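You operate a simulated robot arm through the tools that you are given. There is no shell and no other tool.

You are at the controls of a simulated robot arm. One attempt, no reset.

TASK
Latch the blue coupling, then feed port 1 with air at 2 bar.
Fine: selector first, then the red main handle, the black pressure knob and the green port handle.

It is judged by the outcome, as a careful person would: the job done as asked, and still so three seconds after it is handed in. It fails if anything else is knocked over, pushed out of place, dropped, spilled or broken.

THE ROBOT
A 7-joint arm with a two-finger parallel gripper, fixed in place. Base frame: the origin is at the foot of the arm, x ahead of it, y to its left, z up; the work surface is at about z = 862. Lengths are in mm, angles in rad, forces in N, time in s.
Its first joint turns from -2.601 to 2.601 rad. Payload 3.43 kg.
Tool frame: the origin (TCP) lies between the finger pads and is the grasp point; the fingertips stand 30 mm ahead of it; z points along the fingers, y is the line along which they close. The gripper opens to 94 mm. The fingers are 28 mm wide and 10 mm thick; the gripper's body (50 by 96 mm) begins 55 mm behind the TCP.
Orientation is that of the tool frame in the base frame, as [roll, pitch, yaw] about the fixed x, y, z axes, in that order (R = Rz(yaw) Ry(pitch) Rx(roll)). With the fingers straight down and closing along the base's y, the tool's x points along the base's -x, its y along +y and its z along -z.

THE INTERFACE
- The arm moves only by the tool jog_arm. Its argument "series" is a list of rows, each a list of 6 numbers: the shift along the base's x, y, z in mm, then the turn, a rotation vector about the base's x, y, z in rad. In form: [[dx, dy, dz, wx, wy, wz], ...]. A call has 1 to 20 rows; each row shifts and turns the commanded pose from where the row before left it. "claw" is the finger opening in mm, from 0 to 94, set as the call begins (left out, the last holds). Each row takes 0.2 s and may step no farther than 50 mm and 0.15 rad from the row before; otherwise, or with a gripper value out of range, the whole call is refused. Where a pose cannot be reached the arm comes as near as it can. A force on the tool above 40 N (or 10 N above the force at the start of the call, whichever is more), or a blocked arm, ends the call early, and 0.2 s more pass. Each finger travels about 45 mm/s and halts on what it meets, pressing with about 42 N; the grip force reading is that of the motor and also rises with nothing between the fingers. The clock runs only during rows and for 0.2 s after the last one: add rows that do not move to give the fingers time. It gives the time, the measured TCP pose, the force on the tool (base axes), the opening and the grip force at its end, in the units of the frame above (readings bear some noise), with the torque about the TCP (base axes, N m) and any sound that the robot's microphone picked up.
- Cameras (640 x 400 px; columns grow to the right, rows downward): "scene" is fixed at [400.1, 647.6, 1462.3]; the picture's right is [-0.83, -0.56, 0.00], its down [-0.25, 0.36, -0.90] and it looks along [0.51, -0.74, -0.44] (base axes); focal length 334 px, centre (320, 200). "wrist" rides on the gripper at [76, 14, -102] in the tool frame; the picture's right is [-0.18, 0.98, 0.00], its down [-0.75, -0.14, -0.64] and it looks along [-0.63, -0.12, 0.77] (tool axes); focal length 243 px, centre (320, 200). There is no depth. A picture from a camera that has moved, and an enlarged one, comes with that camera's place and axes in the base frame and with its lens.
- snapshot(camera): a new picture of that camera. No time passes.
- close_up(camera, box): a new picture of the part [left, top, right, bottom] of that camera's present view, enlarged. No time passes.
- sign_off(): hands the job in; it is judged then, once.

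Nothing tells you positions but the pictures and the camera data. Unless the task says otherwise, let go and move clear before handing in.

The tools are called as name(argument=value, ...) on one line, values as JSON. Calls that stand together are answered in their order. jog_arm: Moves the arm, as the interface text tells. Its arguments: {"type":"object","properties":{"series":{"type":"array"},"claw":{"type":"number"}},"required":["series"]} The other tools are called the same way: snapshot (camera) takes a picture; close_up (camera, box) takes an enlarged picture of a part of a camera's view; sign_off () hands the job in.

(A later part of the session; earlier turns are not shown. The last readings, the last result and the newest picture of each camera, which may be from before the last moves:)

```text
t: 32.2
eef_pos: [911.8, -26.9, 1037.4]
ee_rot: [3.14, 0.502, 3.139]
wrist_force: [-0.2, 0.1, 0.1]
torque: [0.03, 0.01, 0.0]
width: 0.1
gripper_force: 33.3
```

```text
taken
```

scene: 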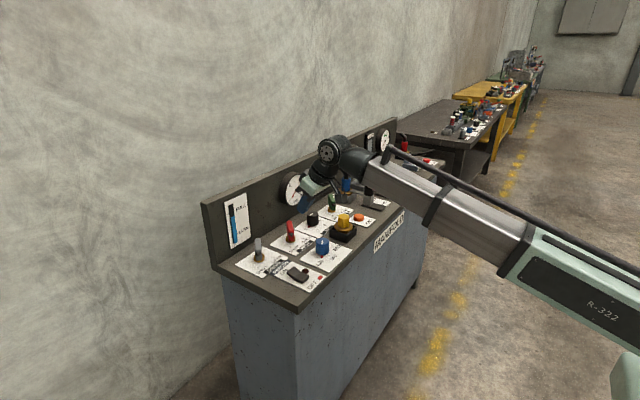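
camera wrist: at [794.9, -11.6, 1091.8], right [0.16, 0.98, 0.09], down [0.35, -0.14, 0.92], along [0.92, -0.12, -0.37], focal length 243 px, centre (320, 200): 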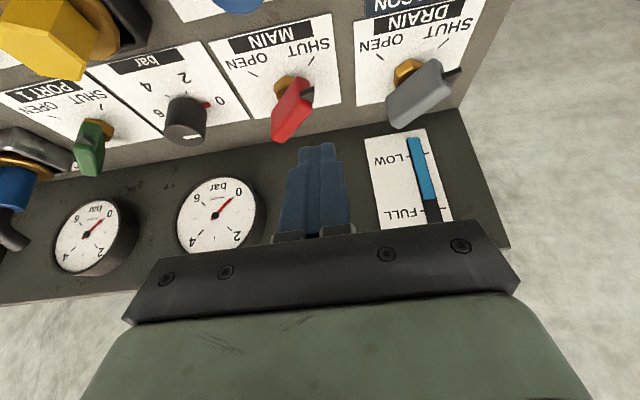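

The tilt worked and the gauges are in view too, both at 0. I'll zoom in on the main handle from here to refine its extents before pushing.

close_up(camera="wrist", box=[200, 20, 360, 150])

close_up(camera="wrist", box=[0, 40, 240, 190])

close_up(camera="scene", box=[240, 170, 380, 260])

```text
3.08 times, centred on (280, 85) of wrist
camera zoom: at [794.9, -11.6, 1091.8], right [0.16, 0.98, 0.09], down [0.35, -0.14, 0.92], along [0.92, -0.12, -0.37], focal length 746 px, centre (443, 554)
```

zoom: 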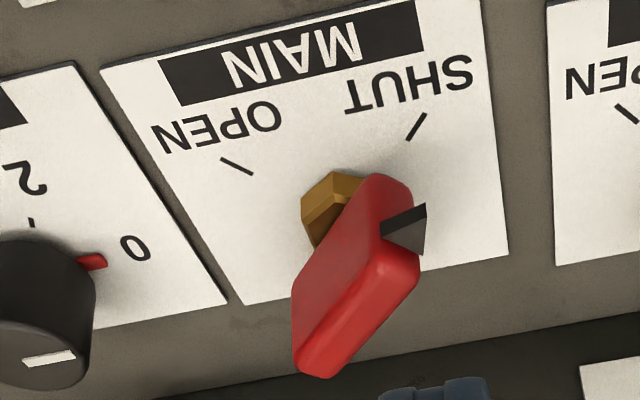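

```text
2.67 times, centred on (120, 115) of wrist
camera zoom: at [794.9, -11.6, 1091.8], right [0.16, 0.98, 0.09], down [0.35, -0.14, 0.92], along [0.92, -0.12, -0.37], focal length 647 px, centre (853, 427)
```

zoom: 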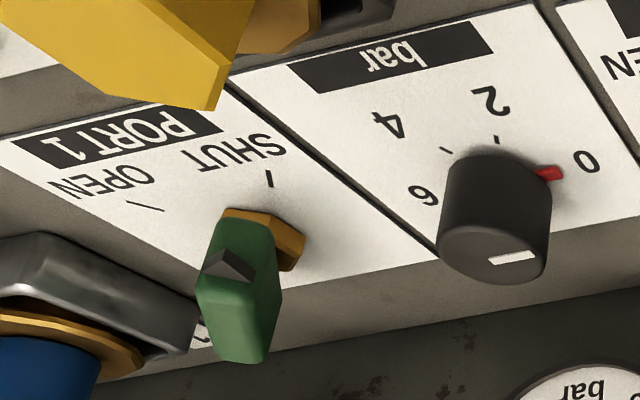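

```text
4.44 times, centred on (310, 215) of scene
camera zoom: at [400.1, 647.6, 1462.3], right [-0.83, -0.56, 0.0], down [-0.25, 0.36, -0.9], along [0.51, -0.74, -0.44], focal length 1484 px, centre (364, 133)
```

zoom: 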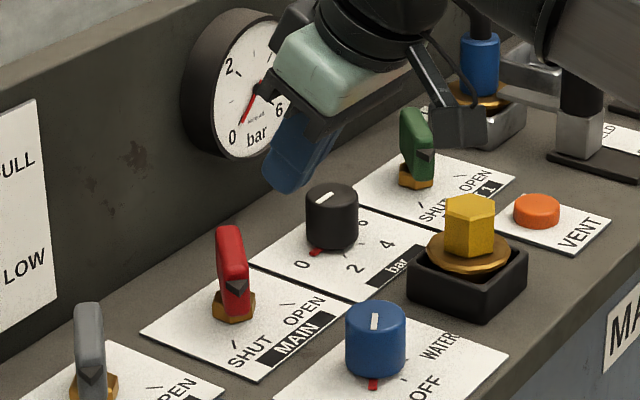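

The paddle spans roughly z 880–920 and is about ±27 mm long about its hub, and the SHUT→OPEN sweep takes its front end from +y to −y. I'll place the closed fingertips on its +y side, in front of the hub, and then push in −y.

jog_arm(series=[[4, 1, 0, 0, 0, 0], [8, 2, 0, 0, 0, 0], [12, 3, 0, 0, 0, 0], [14, 3, 0, 0, 0, 0], [12, 3, 0, 0, 0, 0], [8, 2, -2, 0, 0, 0], [4, 1, -6, 0, 0, 0], [0, 0, -12, 0, 0, 0], [0, 0, -18, 0, 0, 0], [0, 0, -18, 0, 0, 0], [0, 0, -18, 0, 0, 0], [0, 0, -14, 0, 0, 0], [0, 0, -8, 0, 0, 0], [0, 0, -4, 0, 0, 0], [0, 0, 0, 0, 0, 0]])

snapshot(camera="wrist")

close_up(camera="scene", box=[240, 170, 380, 260])

```text
t: 35.4
eef_pos: [972.4, -11.7, 938.6]
ee_rot: [3.139, 0.498, 3.138]
wrist_force: [0.3, 0.2, -0.6]
torque: [0.0, -0.02, -0.01]
width: 0.1
gripper_force: 32.4
```

```text
taken
camera wrist: at [856.4, 3.1, 992.4], right [0.16, 0.98, 0.09], down [0.35, -0.14, 0.92], along [0.92, -0.12, -0.37], focal length 243 px, centre (320, 200)
```

wrist: 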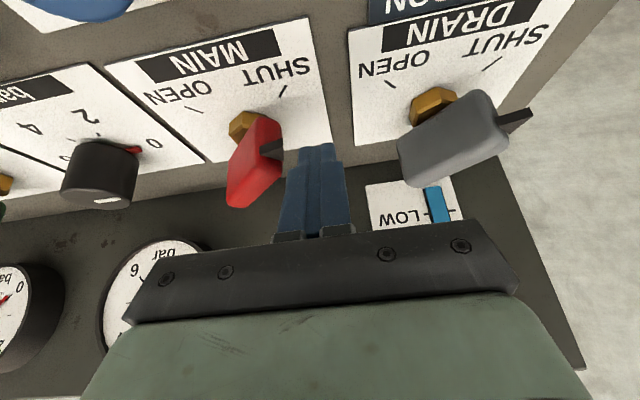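

```text
4.44 times, centred on (310, 215) of scene
camera zoom: at [400.1, 647.6, 1462.3], right [-0.83, -0.56, 0.0], down [-0.25, 0.36, -0.9], along [0.51, -0.74, -0.44], focal length 1484 px, centre (364, 133)
```

zoom: 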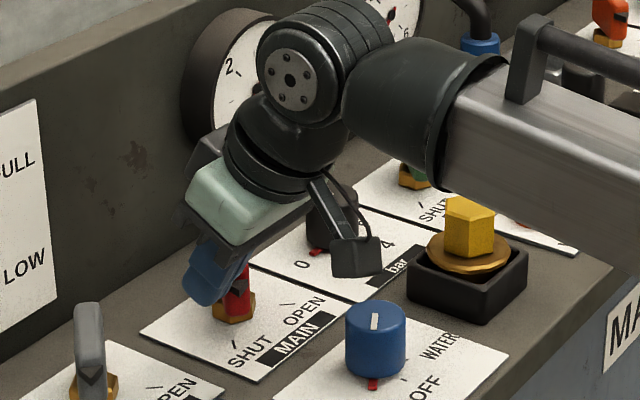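

The fingertips are beside the red paddle on its +y side, about 20 mm too high. I'll lower them and then push −y in small steps.

jog_arm(series=[[0, 0, -4, 0, 0, 0], [0, 0, -6, 0, 0, 0], [0, 0, -6, 0, 0, 0], [0, 0, -4, 0, 0, 0], [0, 0, 0, 0, 0, 0]])

jog_arm(series=[[0, -4, 0, 0, 0, 0], [0, -4, 0, 0, 0, 0], [-1, -4, 0, 0, 0, 0], [-1, -4, 0, 0, 0, 0], [-1, -4, 0, 0, 0, 0], [-1, -4, 0, 0, 0, 0], [0, 0, 0, 0, 0, 0]])

snapshot(camera="wrist")

close_up(camera="scene", box=[240, 170, 380, 260])

```text
t: 36.6
eef_pos: [972.3, -12.6, 917.2]
ee_rot: [3.14, 0.499, 3.139]
wrist_force: [-0.1, 0.8, 0.3]
torque: [-0.01, -0.02, 0.0]
width: 0.0
gripper_force: 33.0
```

```text
t: 37.9
eef_pos: [965.3, -28.6, 919.0]
ee_rot: [3.131, 0.496, 3.138]
wrist_force: [-7.6, 8.4, 10.3]
torque: [-0.14, -0.14, -0.03]
width: 0.1
gripper_force: 32.8
stopped in row 6: the force on the tool passed its limit at 43 N (the readings are from after the stop); the commanded pose is now the measured one
```

```text
taken
camera wrist: at [850.1, -14.3, 974.0], right [0.16, 0.98, 0.1], down [0.36, -0.15, 0.92], along [0.92, -0.11, -0.37], focal length 243 px, centre (320, 200)
```

wrist: 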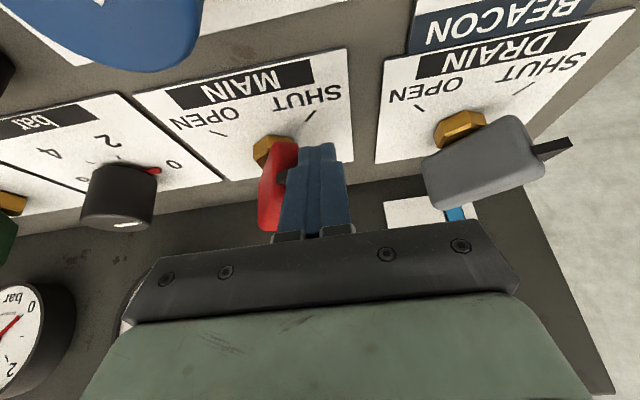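

```text
4.44 times, centred on (310, 215) of scene
camera zoom: at [400.1, 647.6, 1462.3], right [-0.83, -0.56, 0.0], down [-0.25, 0.36, -0.9], along [0.51, -0.74, -0.44], focal length 1484 px, centre (364, 133)
```

zoom: 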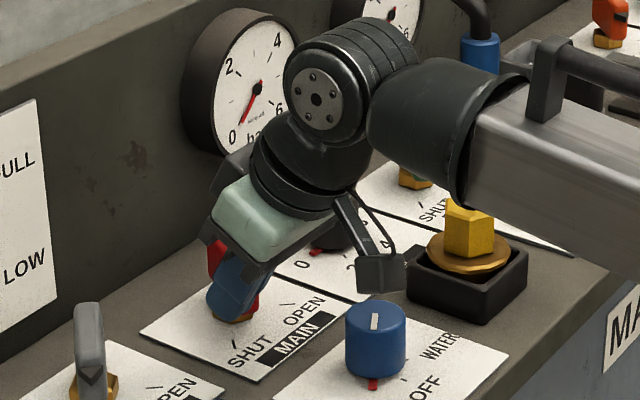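

The push met 43 N. I'll zoom in to see what the finger is touching and whether the handle has moved.

close_up(camera="wrist", box=[220, 80, 380, 240])

close_up(camera="scene", box=[270, 205, 330, 250])

```text
2.50 times, centred on (300, 160) of wrist
camera zoom: at [850.1, -14.3, 974.0], right [0.16, 0.98, 0.1], down [0.36, -0.15, 0.92], along [0.92, -0.11, -0.37], focal length 606 px, centre (370, 300)
```

zoom: 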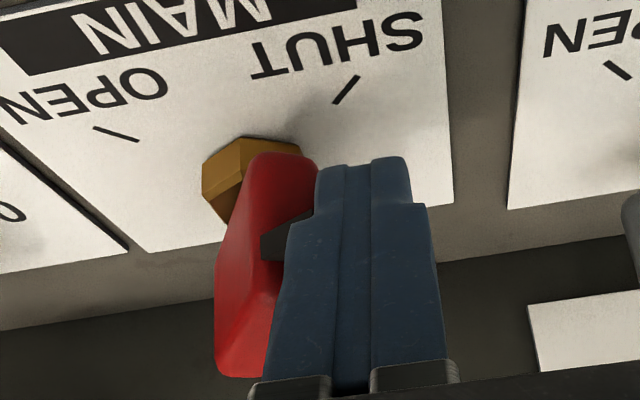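

```text
8.89 times, centred on (300, 228) of scene
camera zoom: at [400.1, 647.6, 1462.3], right [-0.83, -0.56, 0.0], down [-0.25, 0.36, -0.9], along [0.51, -0.74, -0.44], focal length 2969 px, centre (498, -44)
```

zoom: 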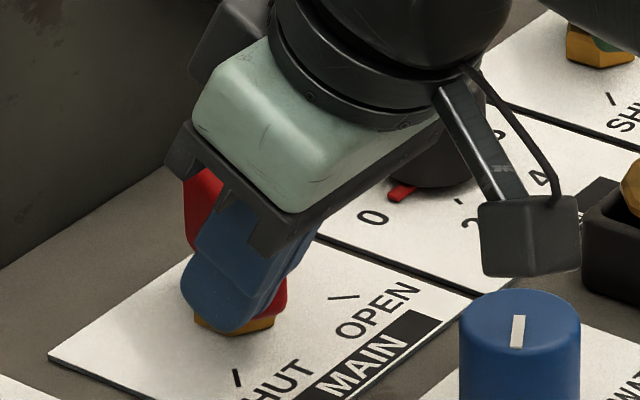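

The handle has begun to turn, by roughly 10°, and the pointer end is against the finger. I'll hold still for a moment to read the settled force.

jog_arm(series=[[0, 0, 0, 0, 0, 0], [0, 0, 0, 0, 0, 0]])

jog_arm(series=[[0, -1, 0, 0, 0, 0], [0, -1, 0, 0, 0, 0], [0, -1, 0, 0, 0, 0], [0, 0, 0, 0, 0, 0]])

close_up(camera="wrist", box=[220, 80, 380, 240])

```text
t: 38.5
eef_pos: [965.9, -27.3, 919.2]
ee_rot: [3.132, 0.498, 3.137]
wrist_force: [-12.1, 13.2, 14.8]
torque: [-0.23, -0.14, -0.02]
width: 0.0
gripper_force: 32.7
```

```text
t: 39.5
eef_pos: [964.0, -29.7, 919.4]
ee_rot: [3.132, 0.496, 3.138]
wrist_force: [-8.2, 7.1, 12.6]
torque: [-0.19, -0.14, -0.03]
width: 0.0
gripper_force: 32.9
stopped in row 4: the force on the tool passed its limit at 40 N (the readings are from after the stop); the commanded pose is now the measured one
```

```text
2.50 times, centred on (300, 160) of wrist
camera zoom: at [848.6, -16.6, 974.3], right [0.16, 0.98, 0.1], down [0.36, -0.15, 0.92], along [0.92, -0.11, -0.38], focal length 606 px, centre (370, 300)
```

zoom: 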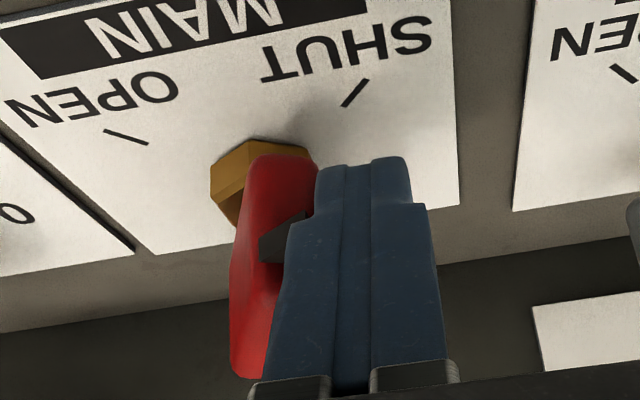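

The reaction force points along the handle, so the finger is bearing on the pointer end and pushing toward the hub instead of turning it. I'll back off and lift, then grip the paddle across its faces and twist it, as with the knob.

jog_arm(series=[[-2, 3, 0, 0, 0, 0], [-4, 6, 0, 0, 0, 0], [-4, 6, 4, 0, 0, 0], [-6, 4, 8, 0, 0, 0], [-8, 0, 14, 0, 0, 0], [-10, 0, 18, 0, 0, 0], [-10, 0, 18, 0, 0, 0], [-10, 0, 18, 0, 0, 0], [-8, 0, 14, 0, 0, 0], [-4, 0, 8, 0, 0, 0], [0, 0, 4, 0, 0, 0], [0, 0, 0, 0, 0, 0]])

snapshot(camera="wrist")

close_up(camera="wrist", box=[200, 20, 360, 150])

close_up(camera="scene", box=[250, 190, 340, 250])

```text
t: 42.1
eef_pos: [900.1, -11.7, 1023.8]
ee_rot: [3.131, 0.496, 3.138]
wrist_force: [-0.3, 0.1, 0.2]
torque: [0.02, -0.03, 0.01]
width: 0.2
gripper_force: 33.0
```

```text
taken
camera wrist: at [783.9, 1.9, 1078.8], right [0.16, 0.98, 0.1], down [0.36, -0.15, 0.92], along [0.92, -0.11, -0.38], focal length 243 px, centre (320, 200)
```

wrist: 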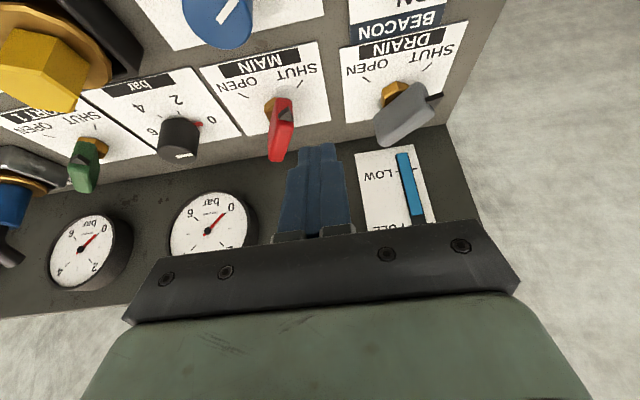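

```text
3.08 times, centred on (280, 85) of wrist
camera zoom: at [783.9, 1.9, 1078.8], right [0.16, 0.98, 0.1], down [0.36, -0.15, 0.92], along [0.92, -0.11, -0.38], focal length 746 px, centre (443, 554)
```

zoom: 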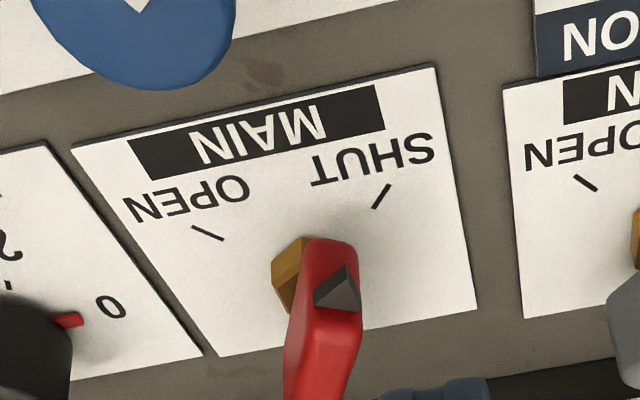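

```text
6.67 times, centred on (295, 220) of scene
camera zoom: at [400.1, 647.6, 1462.3], right [-0.83, -0.56, 0.0], down [-0.25, 0.36, -0.9], along [0.51, -0.74, -0.44], focal length 2226 px, centre (487, 67)
```

zoom: 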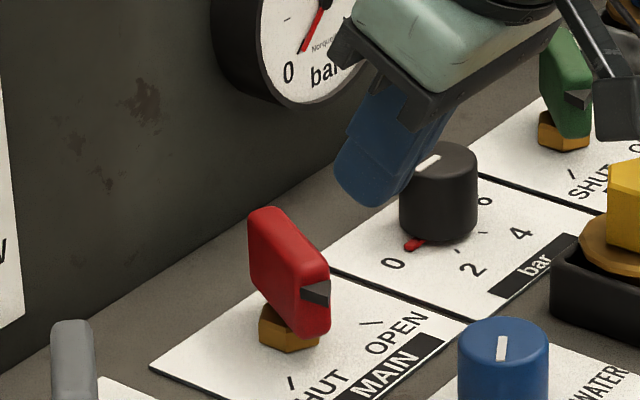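

The handle now points at about ψ≈156°, part-way from SHUT, and I have a good view of its shape. I'll turn the tool 24° to line the fingers up across the paddle, open them, and hover above the hub.

jog_arm(claw=50, series=[[3, -1, 0, 0, 0, -0.02], [6, -3, 0, 0, 0, -0.03], [9, -4, 0, 0, 0, -0.04], [11, -5, -1, 0, 0, -0.05], [12, -6, -2, 0, 0, -0.05], [12, -6, -3, 0, 0, -0.05], [12, -6, -3, 0, 0, -0.05], [12, -6, -3, 0, 0, -0.05], [10, -5, -3, 0, 0, -0.04], [8, -3, -3, 0, 0, -0.03], [4, -2, -2, 0, 0, -0.01], [1, 0, -1, 0, 0, 0], [0, 0, 0, 0, 0, 0]])

snapshot(camera="wrist")

close_up(camera="scene", box=[250, 170, 370, 250])

```text
t: 44.9
eef_pos: [999.6, -59.8, 1003.8]
ee_rot: [3.128, 0.494, 2.718]
wrist_force: [-0.6, -0.3, 0.5]
torque: [-0.02, -0.02, 0.01]
width: 50.0
gripper_force: 0.0
```

```text
taken
camera wrist: at [899.6, 0.3, 1058.4], right [0.55, 0.83, 0.1], down [0.27, -0.28, 0.92], along [0.79, -0.48, -0.38], focal length 243 px, centre (320, 200)
```

wrist: 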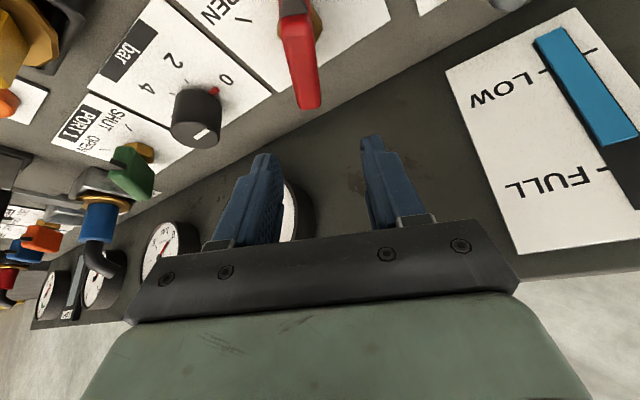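

```text
5.00 times, centred on (310, 210) of scene
camera zoom: at [400.1, 647.6, 1462.3], right [-0.83, -0.56, 0.0], down [-0.25, 0.36, -0.9], along [0.51, -0.74, -0.44], focal length 1670 px, centre (370, 150)
```

zoom: 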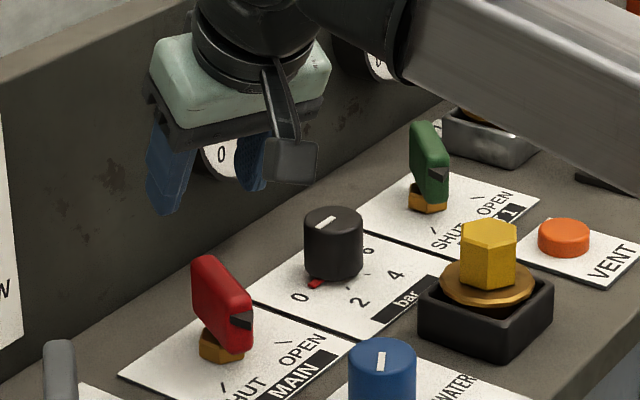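

The fingers hover over the main handle. I'll zoom in to check that the paddle's line matches the finger midline before descending.

close_up(camera="wrist", box=[220, 0, 400, 160])

```text
2.50 times, centred on (310, 80) of wrist
camera zoom: at [899.6, 0.3, 1058.4], right [0.55, 0.83, 0.1], down [0.27, -0.28, 0.92], along [0.79, -0.48, -0.38], focal length 606 px, centre (345, 500)
```

zoom: 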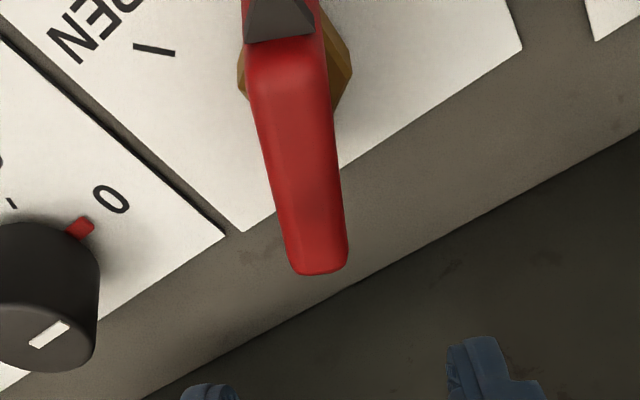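

The paddle's line is about 6° off the tool, and its centre is at ≈(1004,−64) with its top at z≈909. I'll correct the yaw and position, then descend partway and recheck.

jog_arm(series=[[-1, 0, -4, 0, 0, -0.03], [-1, 0.5, -8, 0, 0, -0.04], [-1, 0, -12, 0, 0, -0.03], [0, 0, -12, 0, 0, 0], [0, 0, -8, 0, 0, 0], [0, 0, -4, 0, 0, 0], [0, 0, 0, 0, 0, 0]])

snapshot(camera="wrist")

close_up(camera="wrist", box=[220, 40, 420, 200])

```text
t: 46.5
eef_pos: [997.6, -58.7, 955.7]
ee_rot: [3.13, 0.493, 2.618]
wrist_force: [-1.1, 0.5, 0.4]
torque: [0.03, -0.01, -0.01]
width: 50.0
gripper_force: 0.2
```

```text
taken
camera wrist: at [902.7, 11.2, 1010.3], right [0.63, 0.77, 0.1], down [0.24, -0.31, 0.92], along [0.74, -0.56, -0.38], focal length 243 px, centre (320, 200)
```

wrist: 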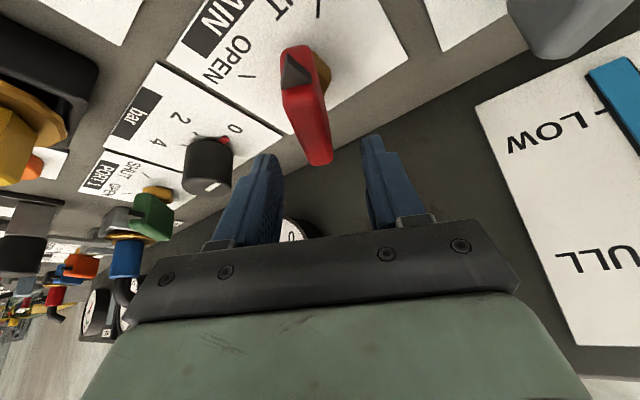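

```text
2.50 times, centred on (320, 120) of wrist
camera zoom: at [902.7, 11.2, 1010.3], right [0.63, 0.77, 0.1], down [0.24, -0.31, 0.92], along [0.74, -0.56, -0.38], focal length 606 px, centre (320, 400)
```

zoom: 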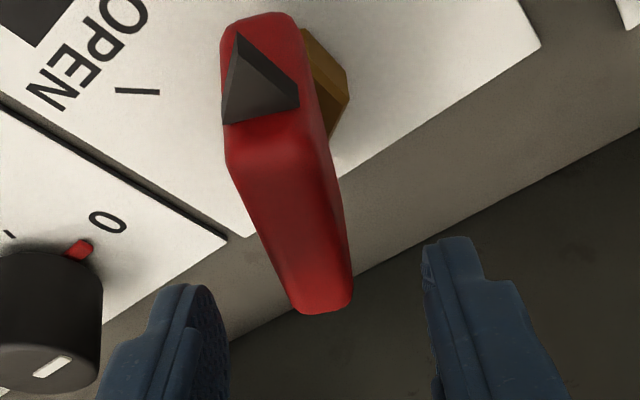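

The paddle is parallel to the fingers within about 1°, and the tool needs a shift of about 2.5 mm sideways. I'll apply that while descending around the paddle.

jog_arm(series=[[-0.6, -1, -4, 0, 0, 0], [-0.6, -1.2, -8, 0, 0, 0], [0, 0, -10, 0, 0, 0], [0, 0, -10, 0, 0, 0], [0, 0, -8, 0, 0, 0], [0, 0, -4, 0, 0, 0], [0, 0, 0, 0, 0, 0]])

snapshot(camera="wrist")

close_up(camera="scene", box=[250, 190, 340, 250])

```text
t: 48.1
eef_pos: [995.9, -60.9, 911.5]
ee_rot: [3.132, 0.494, 2.619]
wrist_force: [-0.9, -0.4, -0.5]
torque: [0.0, -0.01, 0.0]
width: 49.9
gripper_force: 0.0
```

```text
taken
camera wrist: at [901.8, 8.9, 966.2], right [0.63, 0.77, 0.1], down [0.24, -0.31, 0.92], along [0.74, -0.56, -0.38], focal length 243 px, centre (320, 200)
```

wrist: 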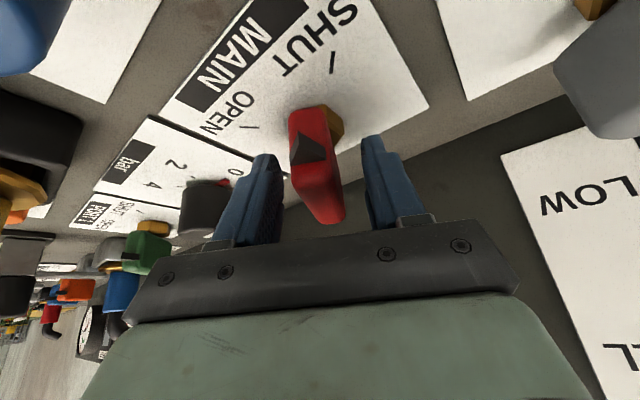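

```text
6.67 times, centred on (295, 220) of scene
camera zoom: at [400.1, 647.6, 1462.3], right [-0.83, -0.56, 0.0], down [-0.25, 0.36, -0.9], along [0.51, -0.74, -0.44], focal length 2226 px, centre (487, 67)
```

zoom: 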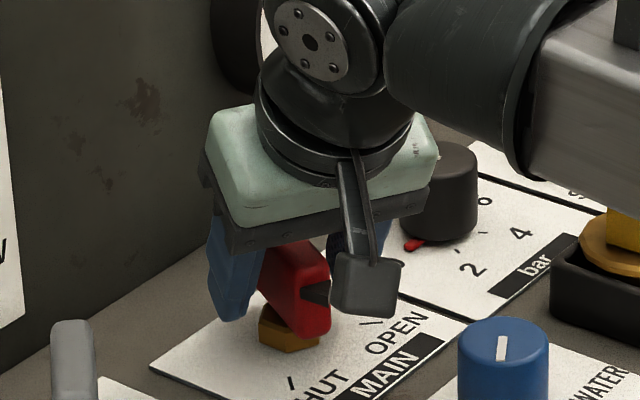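

The fingers straddle the red paddle. I'll close on it.

jog_arm(claw=0, series=[[0, 0, 0, 0, 0, 0], [0, 0, 0, 0, 0, 0], [0, 0, 0, 0, 0, 0], [0, 0, 0, 0, 0, 0]])

snapshot(camera="wrist")

```text
t: 49.1
eef_pos: [996.4, -60.2, 912.0]
ee_rot: [3.13, 0.496, 2.621]
wrist_force: [2.0, 1.7, 3.6]
torque: [-0.38, 0.52, 0.04]
width: 23.2
gripper_force: 45.0
```

```text
taken
camera wrist: at [902.0, 9.2, 966.5], right [0.63, 0.77, 0.1], down [0.24, -0.31, 0.92], along [0.74, -0.55, -0.38], focal length 243 px, centre (320, 200)
```

wrist: 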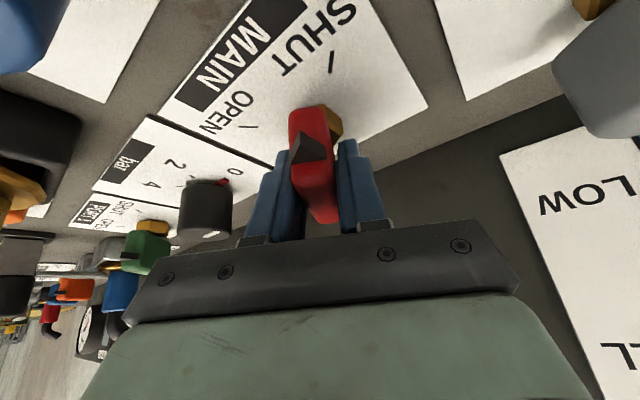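

The paddle is gripped at 23 mm. I'll rotate the tool counter-clockwise about the hub axis, moving the TCP on the matching small arc.

jog_arm(series=[[-0.37, -0.8, 0, 0, 0, 0.1], [-0.28, -0.84, 0, 0, 0, 0.1], [-0.19, -0.85, 0, 0, 0, 0.1], [0, 0, 0, 0, 0, 0]])

snapshot(camera="wrist")

close_up(camera="scene", box=[250, 190, 340, 250])

```text
t: 50.1
eef_pos: [995.1, -62.3, 911.4]
ee_rot: [3.129, 0.497, 2.92]
wrist_force: [12.3, 18.3, 10.7]
torque: [-0.39, 1.2, 0.09]
width: 23.6
gripper_force: 45.1
```

```text
taken
camera wrist: at [885.2, -23.1, 966.4], right [0.37, 0.92, 0.1], down [0.32, -0.22, 0.92], along [0.87, -0.31, -0.38], focal length 243 px, centre (320, 200)
```

wrist: 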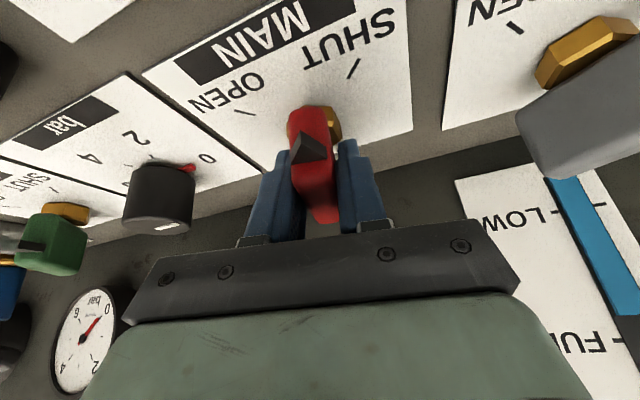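

```text
6.67 times, centred on (295, 220) of scene
camera zoom: at [400.1, 647.6, 1462.3], right [-0.83, -0.56, 0.0], down [-0.25, 0.36, -0.9], along [0.51, -0.74, -0.44], focal length 2226 px, centre (487, 67)
```

zoom: 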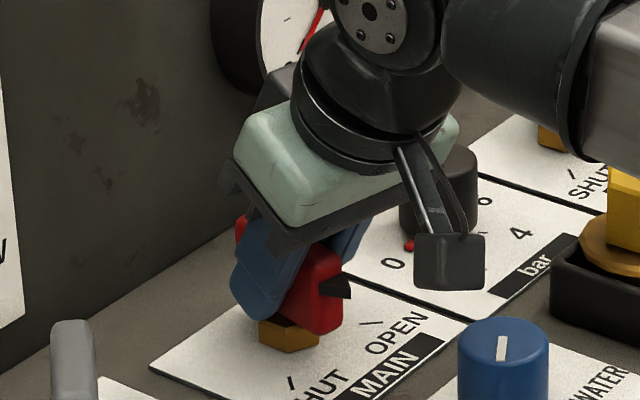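

The handle is turning with the grip, with about 24 N of side load showing the true hub is slightly more +x and +y. I'll correct for that while continuing the rotation.

jog_arm(series=[[0.5, 0.6, 0, 0, 0, 0], [0.3, -0.5, 0, 0, 0, 0.1], [0.1, -0.8, 0, 0, 0, 0.1], [0.06, -0.87, 0, 0, 0, 0.1], [0, 0, 0, 0, 0, 0]])

snapshot(camera="wrist")

```text
t: 51.3
eef_pos: [995.8, -63.1, 911.4]
ee_rot: [3.13, 0.495, -3.063]
wrist_force: [7.1, 29.3, 8.1]
torque: [-0.81, -1.04, 0.2]
width: 23.5
gripper_force: 44.8
```

```text
taken
camera wrist: at [878.8, -58.7, 966.5], right [0.08, 0.99, 0.1], down [0.37, -0.12, 0.92], along [0.93, -0.04, -0.38], focal length 243 px, centre (320, 200)
```

wrist: 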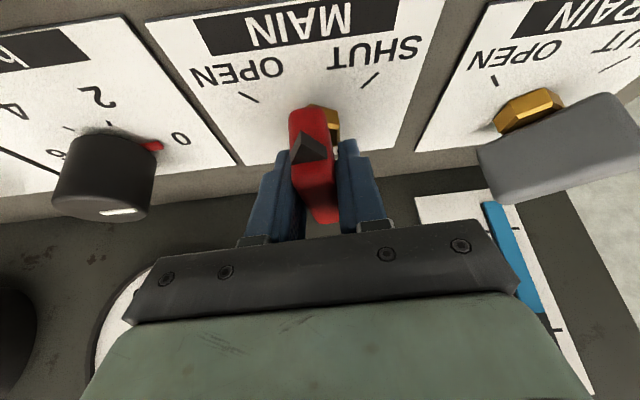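

The pointer is nearly straight out, at ψ≈184°, with a +y load of 29 N. I'll relieve it by shifting +y a little, then keep turning.

jog_arm(series=[[0.3, 1, 0, 0, 0, 0], [0.2, 1, 0, 0, 0, 0], [0.15, -0.8, 0, 0, 0, 0.08], [0.2, -0.75, 0, 0, 0, 0.1], [0.3, -0.75, 0, 0, 0, 0.1], [0, 0, 0, 0, 0, 0]])

snapshot(camera="wrist")

close_up(camera="scene", box=[250, 190, 340, 250])

```text
t: 52.7
eef_pos: [995.7, -64.9, 911.3]
ee_rot: [3.131, 0.495, -2.781]
wrist_force: [-6.0, 22.5, 11.9]
torque: [-0.74, -0.02, 0.11]
width: 23.4
gripper_force: 44.5
```

```text
taken
camera wrist: at [882.5, -92.2, 966.6], right [-0.2, 0.98, 0.1], down [0.39, -0.01, 0.92], along [0.9, 0.22, -0.38], focal length 243 px, centre (320, 200)
```

wrist: 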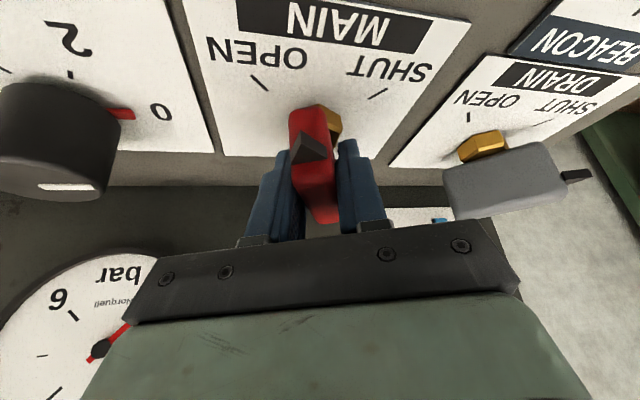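

```text
6.67 times, centred on (295, 220) of scene
camera zoom: at [400.1, 647.6, 1462.3], right [-0.83, -0.56, 0.0], down [-0.25, 0.36, -0.9], along [0.51, -0.74, -0.44], focal length 2226 px, centre (487, 67)
```

zoom: 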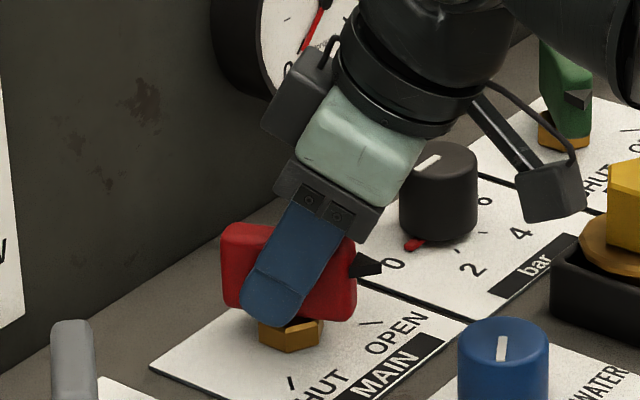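

The handle is at about ψ≈200° and the pointer is closing on OPEN at 225°. I'll continue with the remaining ~24° in smaller steps, relieving the side load.

jog_arm(series=[[0, 0.8, 0, 0, 0, 0], [0.35, -0.6, 0, 0, 0, 0.08], [0.4, -0.6, 0, 0, 0, 0.08], [0.45, -0.6, 0, 0, 0, 0.08], [0, 0, 0, 0, 0, 0]])

snapshot(camera="wrist")

close_up(camera="scene", box=[250, 170, 370, 250])

```text
t: 53.9
eef_pos: [995.0, -65.4, 912.0]
ee_rot: [3.129, 0.494, -2.543]
wrist_force: [-22.8, 24.5, 2.5]
torque: [-0.26, -0.96, 0.18]
width: 23.9
gripper_force: 44.9
```

```text
taken
camera wrist: at [893.0, -119.2, 966.6], right [-0.42, 0.9, 0.1], down [0.38, 0.08, 0.92], along [0.82, 0.43, -0.38], focal length 243 px, centre (320, 200)
```

wrist: 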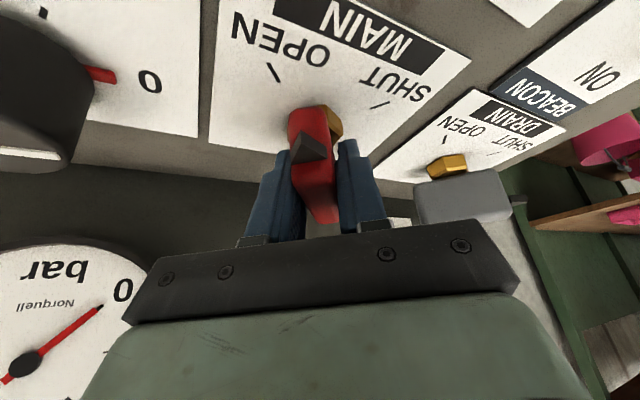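

```text
5.00 times, centred on (310, 210) of scene
camera zoom: at [400.1, 647.6, 1462.3], right [-0.83, -0.56, 0.0], down [-0.25, 0.36, -0.9], along [0.51, -0.74, -0.44], focal length 1670 px, centre (370, 150)
```

zoom: 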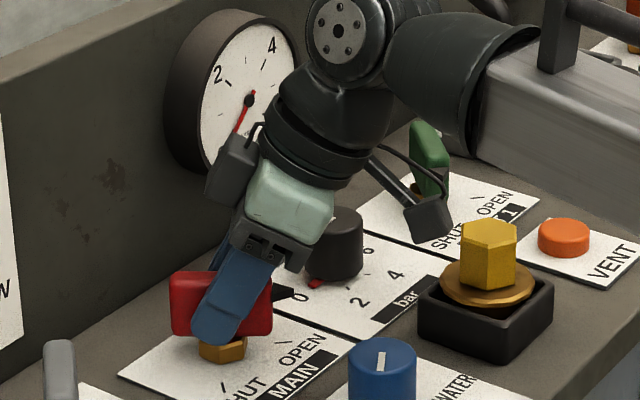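

About 11° remain. The side load is 33 N, so I'll relieve it by about 1.2 mm in −x/+y and finish the turn.

jog_arm(series=[[-0.8, 0.8, 0, 0, 0, 0], [-0.6, 0.6, 0, 0, 0, 0], [0.1, -0.2, 0, 0, 0, 0.06], [0.1, -0.2, 0, 0, 0, 0.06], [0.1, -0.2, 0, 0, 0, 0.06], [0, 0, 0, 0, 0, 0]])

snapshot(camera="wrist")

close_up(camera="scene", box=[250, 170, 370, 250])

```text
t: 55.3
eef_pos: [997.1, -65.2, 911.7]
ee_rot: [3.133, 0.494, -2.363]
wrist_force: [-9.9, 10.1, 4.6]
torque: [-1.06, 0.32, 0.06]
width: 23.5
gripper_force: 45.2
```

```text
taken
camera wrist: at [904.7, -137.1, 966.6], right [-0.58, 0.81, 0.09], down [0.36, 0.15, 0.92], along [0.73, 0.57, -0.38], focal length 243 px, centre (320, 200)
```

wrist: 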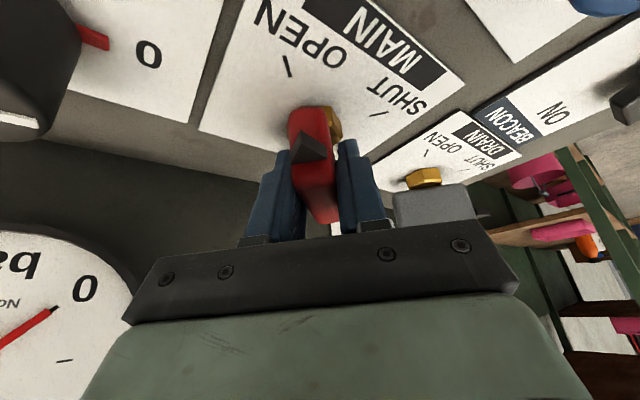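

```text
5.00 times, centred on (310, 210) of scene
camera zoom: at [400.1, 647.6, 1462.3], right [-0.83, -0.56, 0.0], down [-0.25, 0.36, -0.9], along [0.51, -0.74, -0.44], focal length 1670 px, centre (370, 150)
```

zoom: 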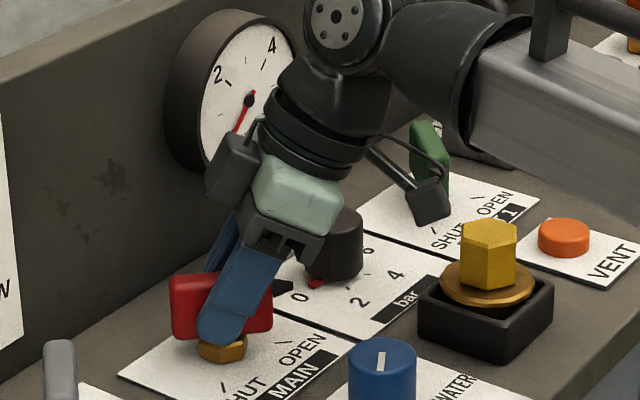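

By the wrist yaw the handle should be at ψ≈224°. I'll add a small extra turn to make sure it reaches its stop, then check.

jog_arm(series=[[-0.3, 0.3, 0, 0, 0, 0.04], [-0.3, 0.3, 0, 0, 0, 0.04], [0, 0, 0, 0, 0, 0]])

close_up(camera="wrist", box=[220, 20, 420, 180])

```text
t: 56.1
eef_pos: [996.7, -65.6, 910.9]
ee_rot: [3.133, 0.497, -2.288]
wrist_force: [1.5, 4.2, 5.2]
torque: [0.12, -0.58, -1.65]
width: 24.6
gripper_force: 45.5
```

```text
2.50 times, centred on (320, 100) of wrist
camera zoom: at [910.6, -143.7, 966.3], right [-0.64, 0.76, 0.1], down [0.35, 0.17, 0.92], along [0.69, 0.62, -0.37], focal length 606 px, centre (320, 450)
```

zoom: 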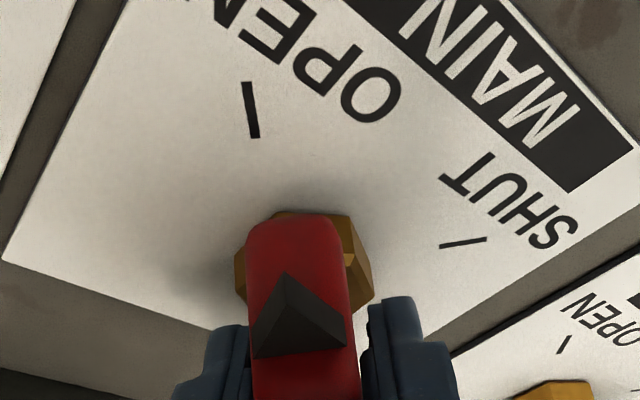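

The twist torque jumped to −1.65 N·m, so the handle is at its OPEN stop. I'll ease back slightly, release, and lift straight up.

jog_arm(series=[[0, 0, 0, 0, 0, -0.03], [0, 0, 0, 0, 0, -0.03], [0, 0, 0, 0, 0, 0]])

jog_arm(claw=54, series=[[0, 0, 0, 0, 0, 0], [0, 0, 0, 0, 0, 0], [0, 0, 0, 0, 0, 0], [0, 0, 0, 0, 0, 0], [0, 0, 4, 0, 0, 0], [0, 0, 8, 0, 0, 0], [0, 0, 14, 0, 0, 0], [0, 0, 18, 0, 0, 0], [0, 0, 18, 0, 0, 0], [0, 0, 18, 0, 0, 0], [0, 0, 12, 0, 0, 0], [0, 0, 6, 0, 0, 0], [0, 0, 0, 0, 0, 0]])

snapshot(camera="wrist")

close_up(camera="scene", box=[250, 170, 370, 250])

```text
t: 56.9
eef_pos: [997.2, -64.8, 910.8]
ee_rot: [3.136, 0.494, -2.345]
wrist_force: [10.2, -5.1, 10.4]
torque: [-0.73, 0.28, -0.62]
width: 23.5
gripper_force: 45.1
```

```text
t: 59.7
eef_pos: [995.9, -65.1, 1008.3]
ee_rot: [3.131, 0.495, -2.344]
wrist_force: [-0.2, 0.6, -0.2]
torque: [0.03, -0.01, 0.01]
width: 54.1
gripper_force: 0.0
```

```text
taken
camera wrist: at [905.7, -138.1, 1063.5], right [-0.59, 0.8, 0.1], down [0.36, 0.15, 0.92], along [0.72, 0.58, -0.38], focal length 243 px, centre (320, 200)
```

wrist: 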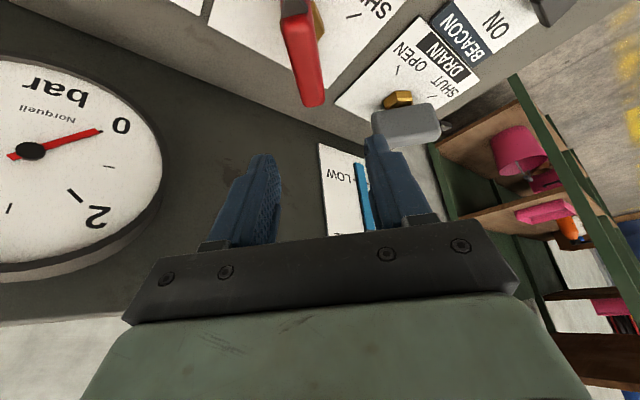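

```text
5.00 times, centred on (310, 210) of scene
camera zoom: at [400.1, 647.6, 1462.3], right [-0.83, -0.56, 0.0], down [-0.25, 0.36, -0.9], along [0.51, -0.74, -0.44], focal length 1670 px, centre (370, 150)
```

zoom: 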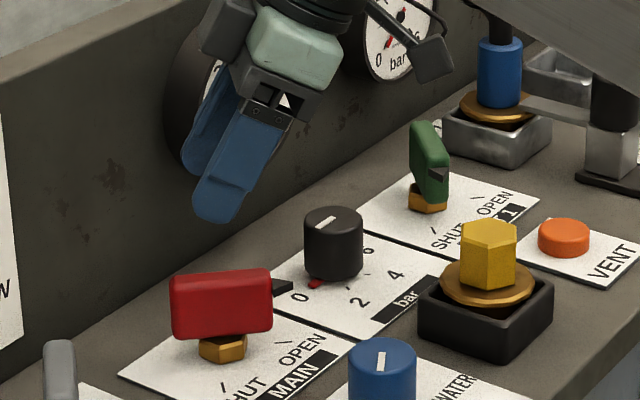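

Main is at OPEN and released. Next is the black pressure knob, hub ≈(1001,−186), which needs 60° counter-clockwise from 0 to 2. I'll re-orient with less tilt so the camera clears the yellow cap, and check the knob from above.

jog_arm(claw=70, series=[[-3, 0, 1, 0, 0, -0.03], [-6, -4, 2, 0, 0, -0.06], [-9, -8, 0, 0, 0, -0.09], [-9, -12, 0, 0, 0, -0.12], [-6, -14, 0, 0, 0, -0.13], [-3, -15, 0, 0, 0, -0.13], [0, -15, 0, 0, 0, -0.13], [0, -15, 0, 0, 0, -0.13], [0, -14, 0, 0, 0, -0.13], [0, -12, 0, 0, 0, -0.13], [0, -8, 0, 0, 0, -0.13], [0, -4, 0, 0, 0, -0.12], [0, 0, 0, 0, 0, -0.09], [0, 0, 0, 0, 0, -0.06], [0, 0, 0, 0, 0, -0.016], [0, 0, 0, 0, 0, 0]])

jog_arm(series=[[0, 0, 0, 0.025, 0.03, 0], [0, 0, 0, 0.038, 0.045, 0], [0, 0, 0, 0.038, 0.045, 0], [0, 0, 0, 0.024, 0.029, 0], [0, 0, 0, 0, 0, 0]])

snapshot(camera="wrist")

snapshot(camera="scene")

```text
t: 63.1
eef_pos: [960.6, -185.8, 1011.2]
ee_rot: [3.13, 0.494, 2.441]
wrist_force: [-0.3, -0.5, 0.0]
torque: [0.02, 0.03, 0.0]
width: 70.1
gripper_force: 0.1
```

```text
t: 64.3
eef_pos: [960.3, -185.6, 1012.3]
ee_rot: [3.13, 0.299, 2.443]
wrist_force: [-0.2, 0.3, -0.1]
torque: [-0.02, 0.03, 0.02]
width: 69.9
gripper_force: 0.0
```

```text
taken
camera wrist: at [889.8, -109.1, 1088.5], right [0.77, 0.64, 0.06], down [0.31, -0.46, 0.83], along [0.56, -0.62, -0.55], focal length 243 px, centre (320, 200)
```

wrist: 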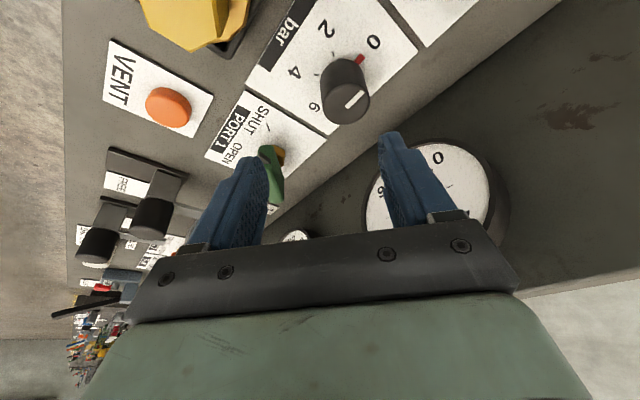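

```text
taken
```

scene: 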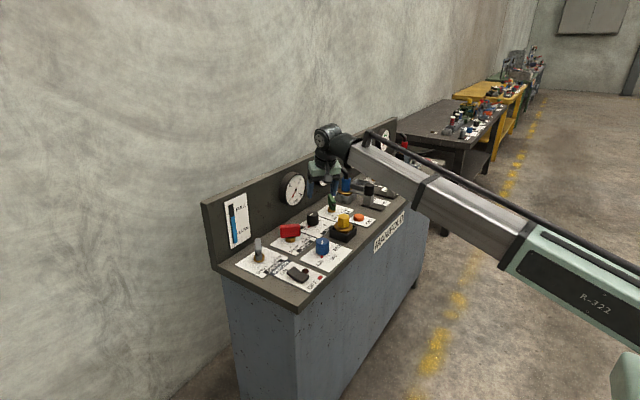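

close_up(camera="wrist", box=[260, 0, 420, 140])

close_up(camera="scene", box=[260, 165, 380, 245])

```text
2.86 times, centred on (340, 70) of wrist
camera zoom: at [889.8, -109.1, 1088.5], right [0.77, 0.64, 0.06], down [0.31, -0.46, 0.83], along [0.56, -0.62, -0.55], focal length 693 px, centre (263, 571)
```

zoom: 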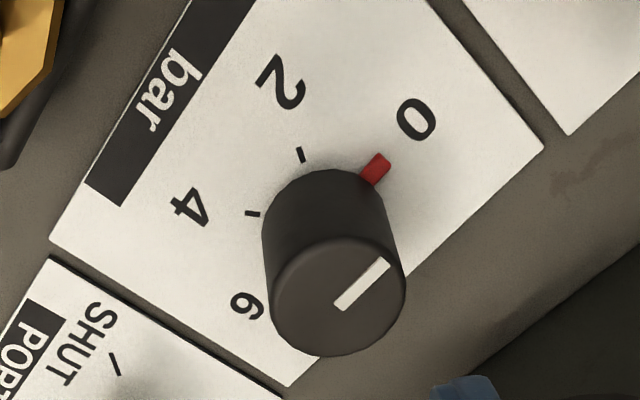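

```text
5.00 times, centred on (320, 205) of scene
camera zoom: at [400.1, 647.6, 1462.3], right [-0.83, -0.56, 0.0], down [-0.25, 0.36, -0.9], along [0.51, -0.74, -0.44], focal length 1670 px, centre (320, 175)
```

zoom: 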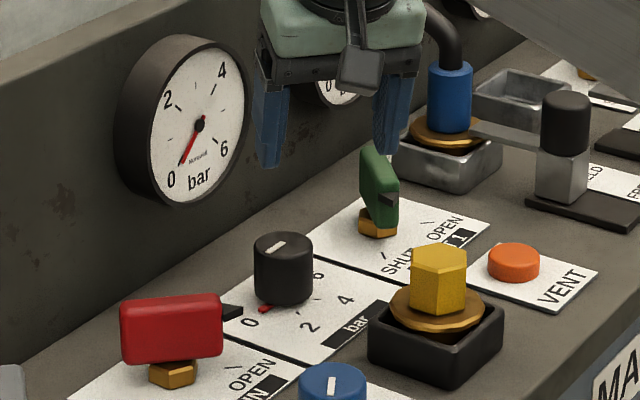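

The knob hub comes out at (1000.5,−187) from its ticks and top face. I'll move over it and descend with fingers open around it.

jog_arm(series=[[4, 0, 0, 0, 0, 0], [8, -0.4, 0, 0, 0, 0], [10, -0.5, 0, 0, 0, 0], [10, -0.5, -2, 0, 0, 0], [6, 0, -6, 0, 0, 0], [2.2, 0, -12, 0, 0, 0], [0, 0, -16, 0, 0, 0], [0, 0, -16, 0, 0, 0], [0, 0, -12, 0, 0, 0], [0, 0, -6, 0, 0, 0], [0, 0, 0, 0, 0, 0]])

snapshot(camera="wrist")

close_up(camera="scene", box=[260, 165, 380, 245])

```text
t: 66.7
eef_pos: [1000.9, -186.7, 941.8]
ee_rot: [3.131, 0.301, 2.443]
wrist_force: [-0.1, 0.4, -0.4]
torque: [-0.01, -0.01, 0.0]
width: 70.0
gripper_force: 0.0
```

```text
taken
camera wrist: at [929.8, -110.3, 1018.5], right [0.77, 0.64, 0.06], down [0.31, -0.45, 0.83], along [0.56, -0.62, -0.55], focal length 243 px, centre (320, 200)
```

wrist: 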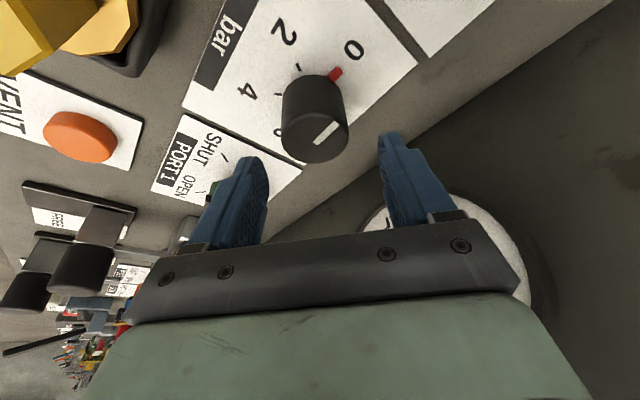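

```text
5.00 times, centred on (320, 205) of scene
camera zoom: at [400.1, 647.6, 1462.3], right [-0.83, -0.56, 0.0], down [-0.25, 0.36, -0.9], along [0.51, -0.74, -0.44], focal length 1670 px, centre (320, 175)
```

zoom: 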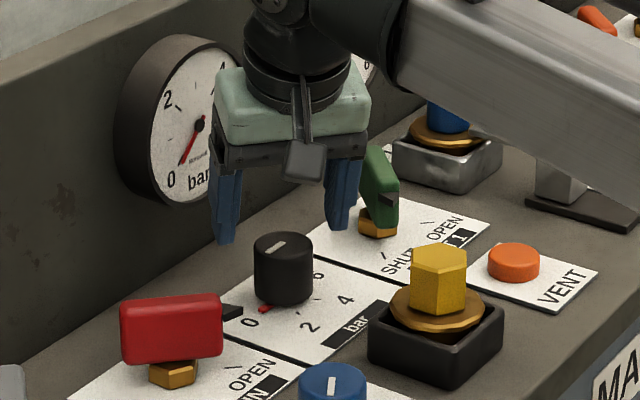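

Reach is fine. I'll go down the last 40 mm and close on the knob.

jog_arm(series=[[0, 0, -5, 0, 0, 0], [-0.4, -0.3, -9, 0, 0, 0], [0, 0, -11, 0, 0, 0], [0, 0, -9, 0, 0, 0], [0, 0, -5, 0, 0, 0], [0, 0, 0, 0, 0, 0]])

jog_arm(claw=20, series=[[0, 0, 0, 0, 0, 0], [0, 0, 0, 0, 0, 0], [0, 0, 0, 0, 0, 0], [0, 0, 0, 0, 0, 0]])

snapshot(camera="wrist")

```text
t: 68.1
eef_pos: [1001.0, -186.7, 902.1]
ee_rot: [3.13, 0.299, 2.442]
wrist_force: [0.5, 0.0, 0.3]
torque: [-0.02, 0.02, -0.02]
width: 69.9
gripper_force: 0.0
```

```text
t: 69.1
eef_pos: [999.9, -187.7, 902.4]
ee_rot: [3.133, 0.302, 2.441]
wrist_force: [1.0, -1.5, 0.8]
torque: [-0.62, 0.84, -0.01]
width: 41.1
gripper_force: 45.0
```

```text
taken
camera wrist: at [929.5, -110.8, 978.9], right [0.77, 0.64, 0.06], down [0.31, -0.45, 0.83], along [0.56, -0.62, -0.55], focal length 243 px, centre (320, 200)
```

wrist: 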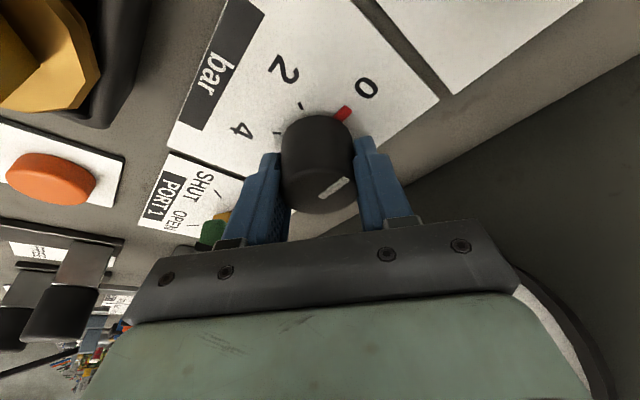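

The knob is gripped at 41 mm. I'll turn it counter-clockwise about half a radian first.

jog_arm(series=[[0, 0, 0, 0, 0, 0.05], [0, 0, 0, 0, 0, 0.1], [0, 0, 0, 0, 0, 0.1], [0, 0, 0, 0, 0, 0.1], [0, 0, 0, 0, 0, 0.1], [0, 0, 0, 0, 0, 0.05], [0, 0, 0, 0, 0, 0]])

snapshot(camera="wrist")

close_up(camera="scene", box=[260, 165, 380, 245])

```text
t: 70.7
eef_pos: [1000.6, -187.5, 903.6]
ee_rot: [3.131, 0.3, 2.942]
wrist_force: [-0.7, -1.6, -5.4]
torque: [-1.33, -0.43, -0.02]
width: 41.2
gripper_force: 45.1
```

```text
taken
camera wrist: at [901.4, -153.9, 979.0], right [0.36, 0.93, 0.06], down [0.49, -0.25, 0.83], along [0.79, -0.27, -0.55], focal length 243 px, centre (320, 200)
```

wrist: 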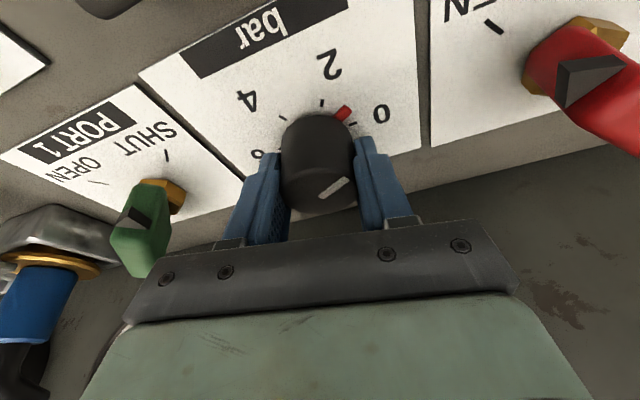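

```text
5.00 times, centred on (320, 205) of scene
camera zoom: at [400.1, 647.6, 1462.3], right [-0.83, -0.56, 0.0], down [-0.25, 0.36, -0.9], along [0.51, -0.74, -0.44], focal length 1670 px, centre (320, 175)
```

zoom: 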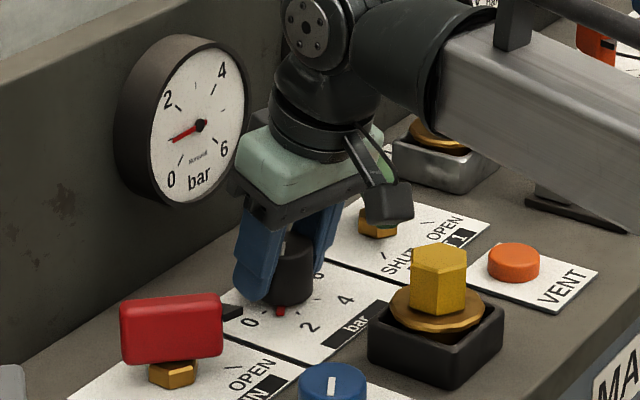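

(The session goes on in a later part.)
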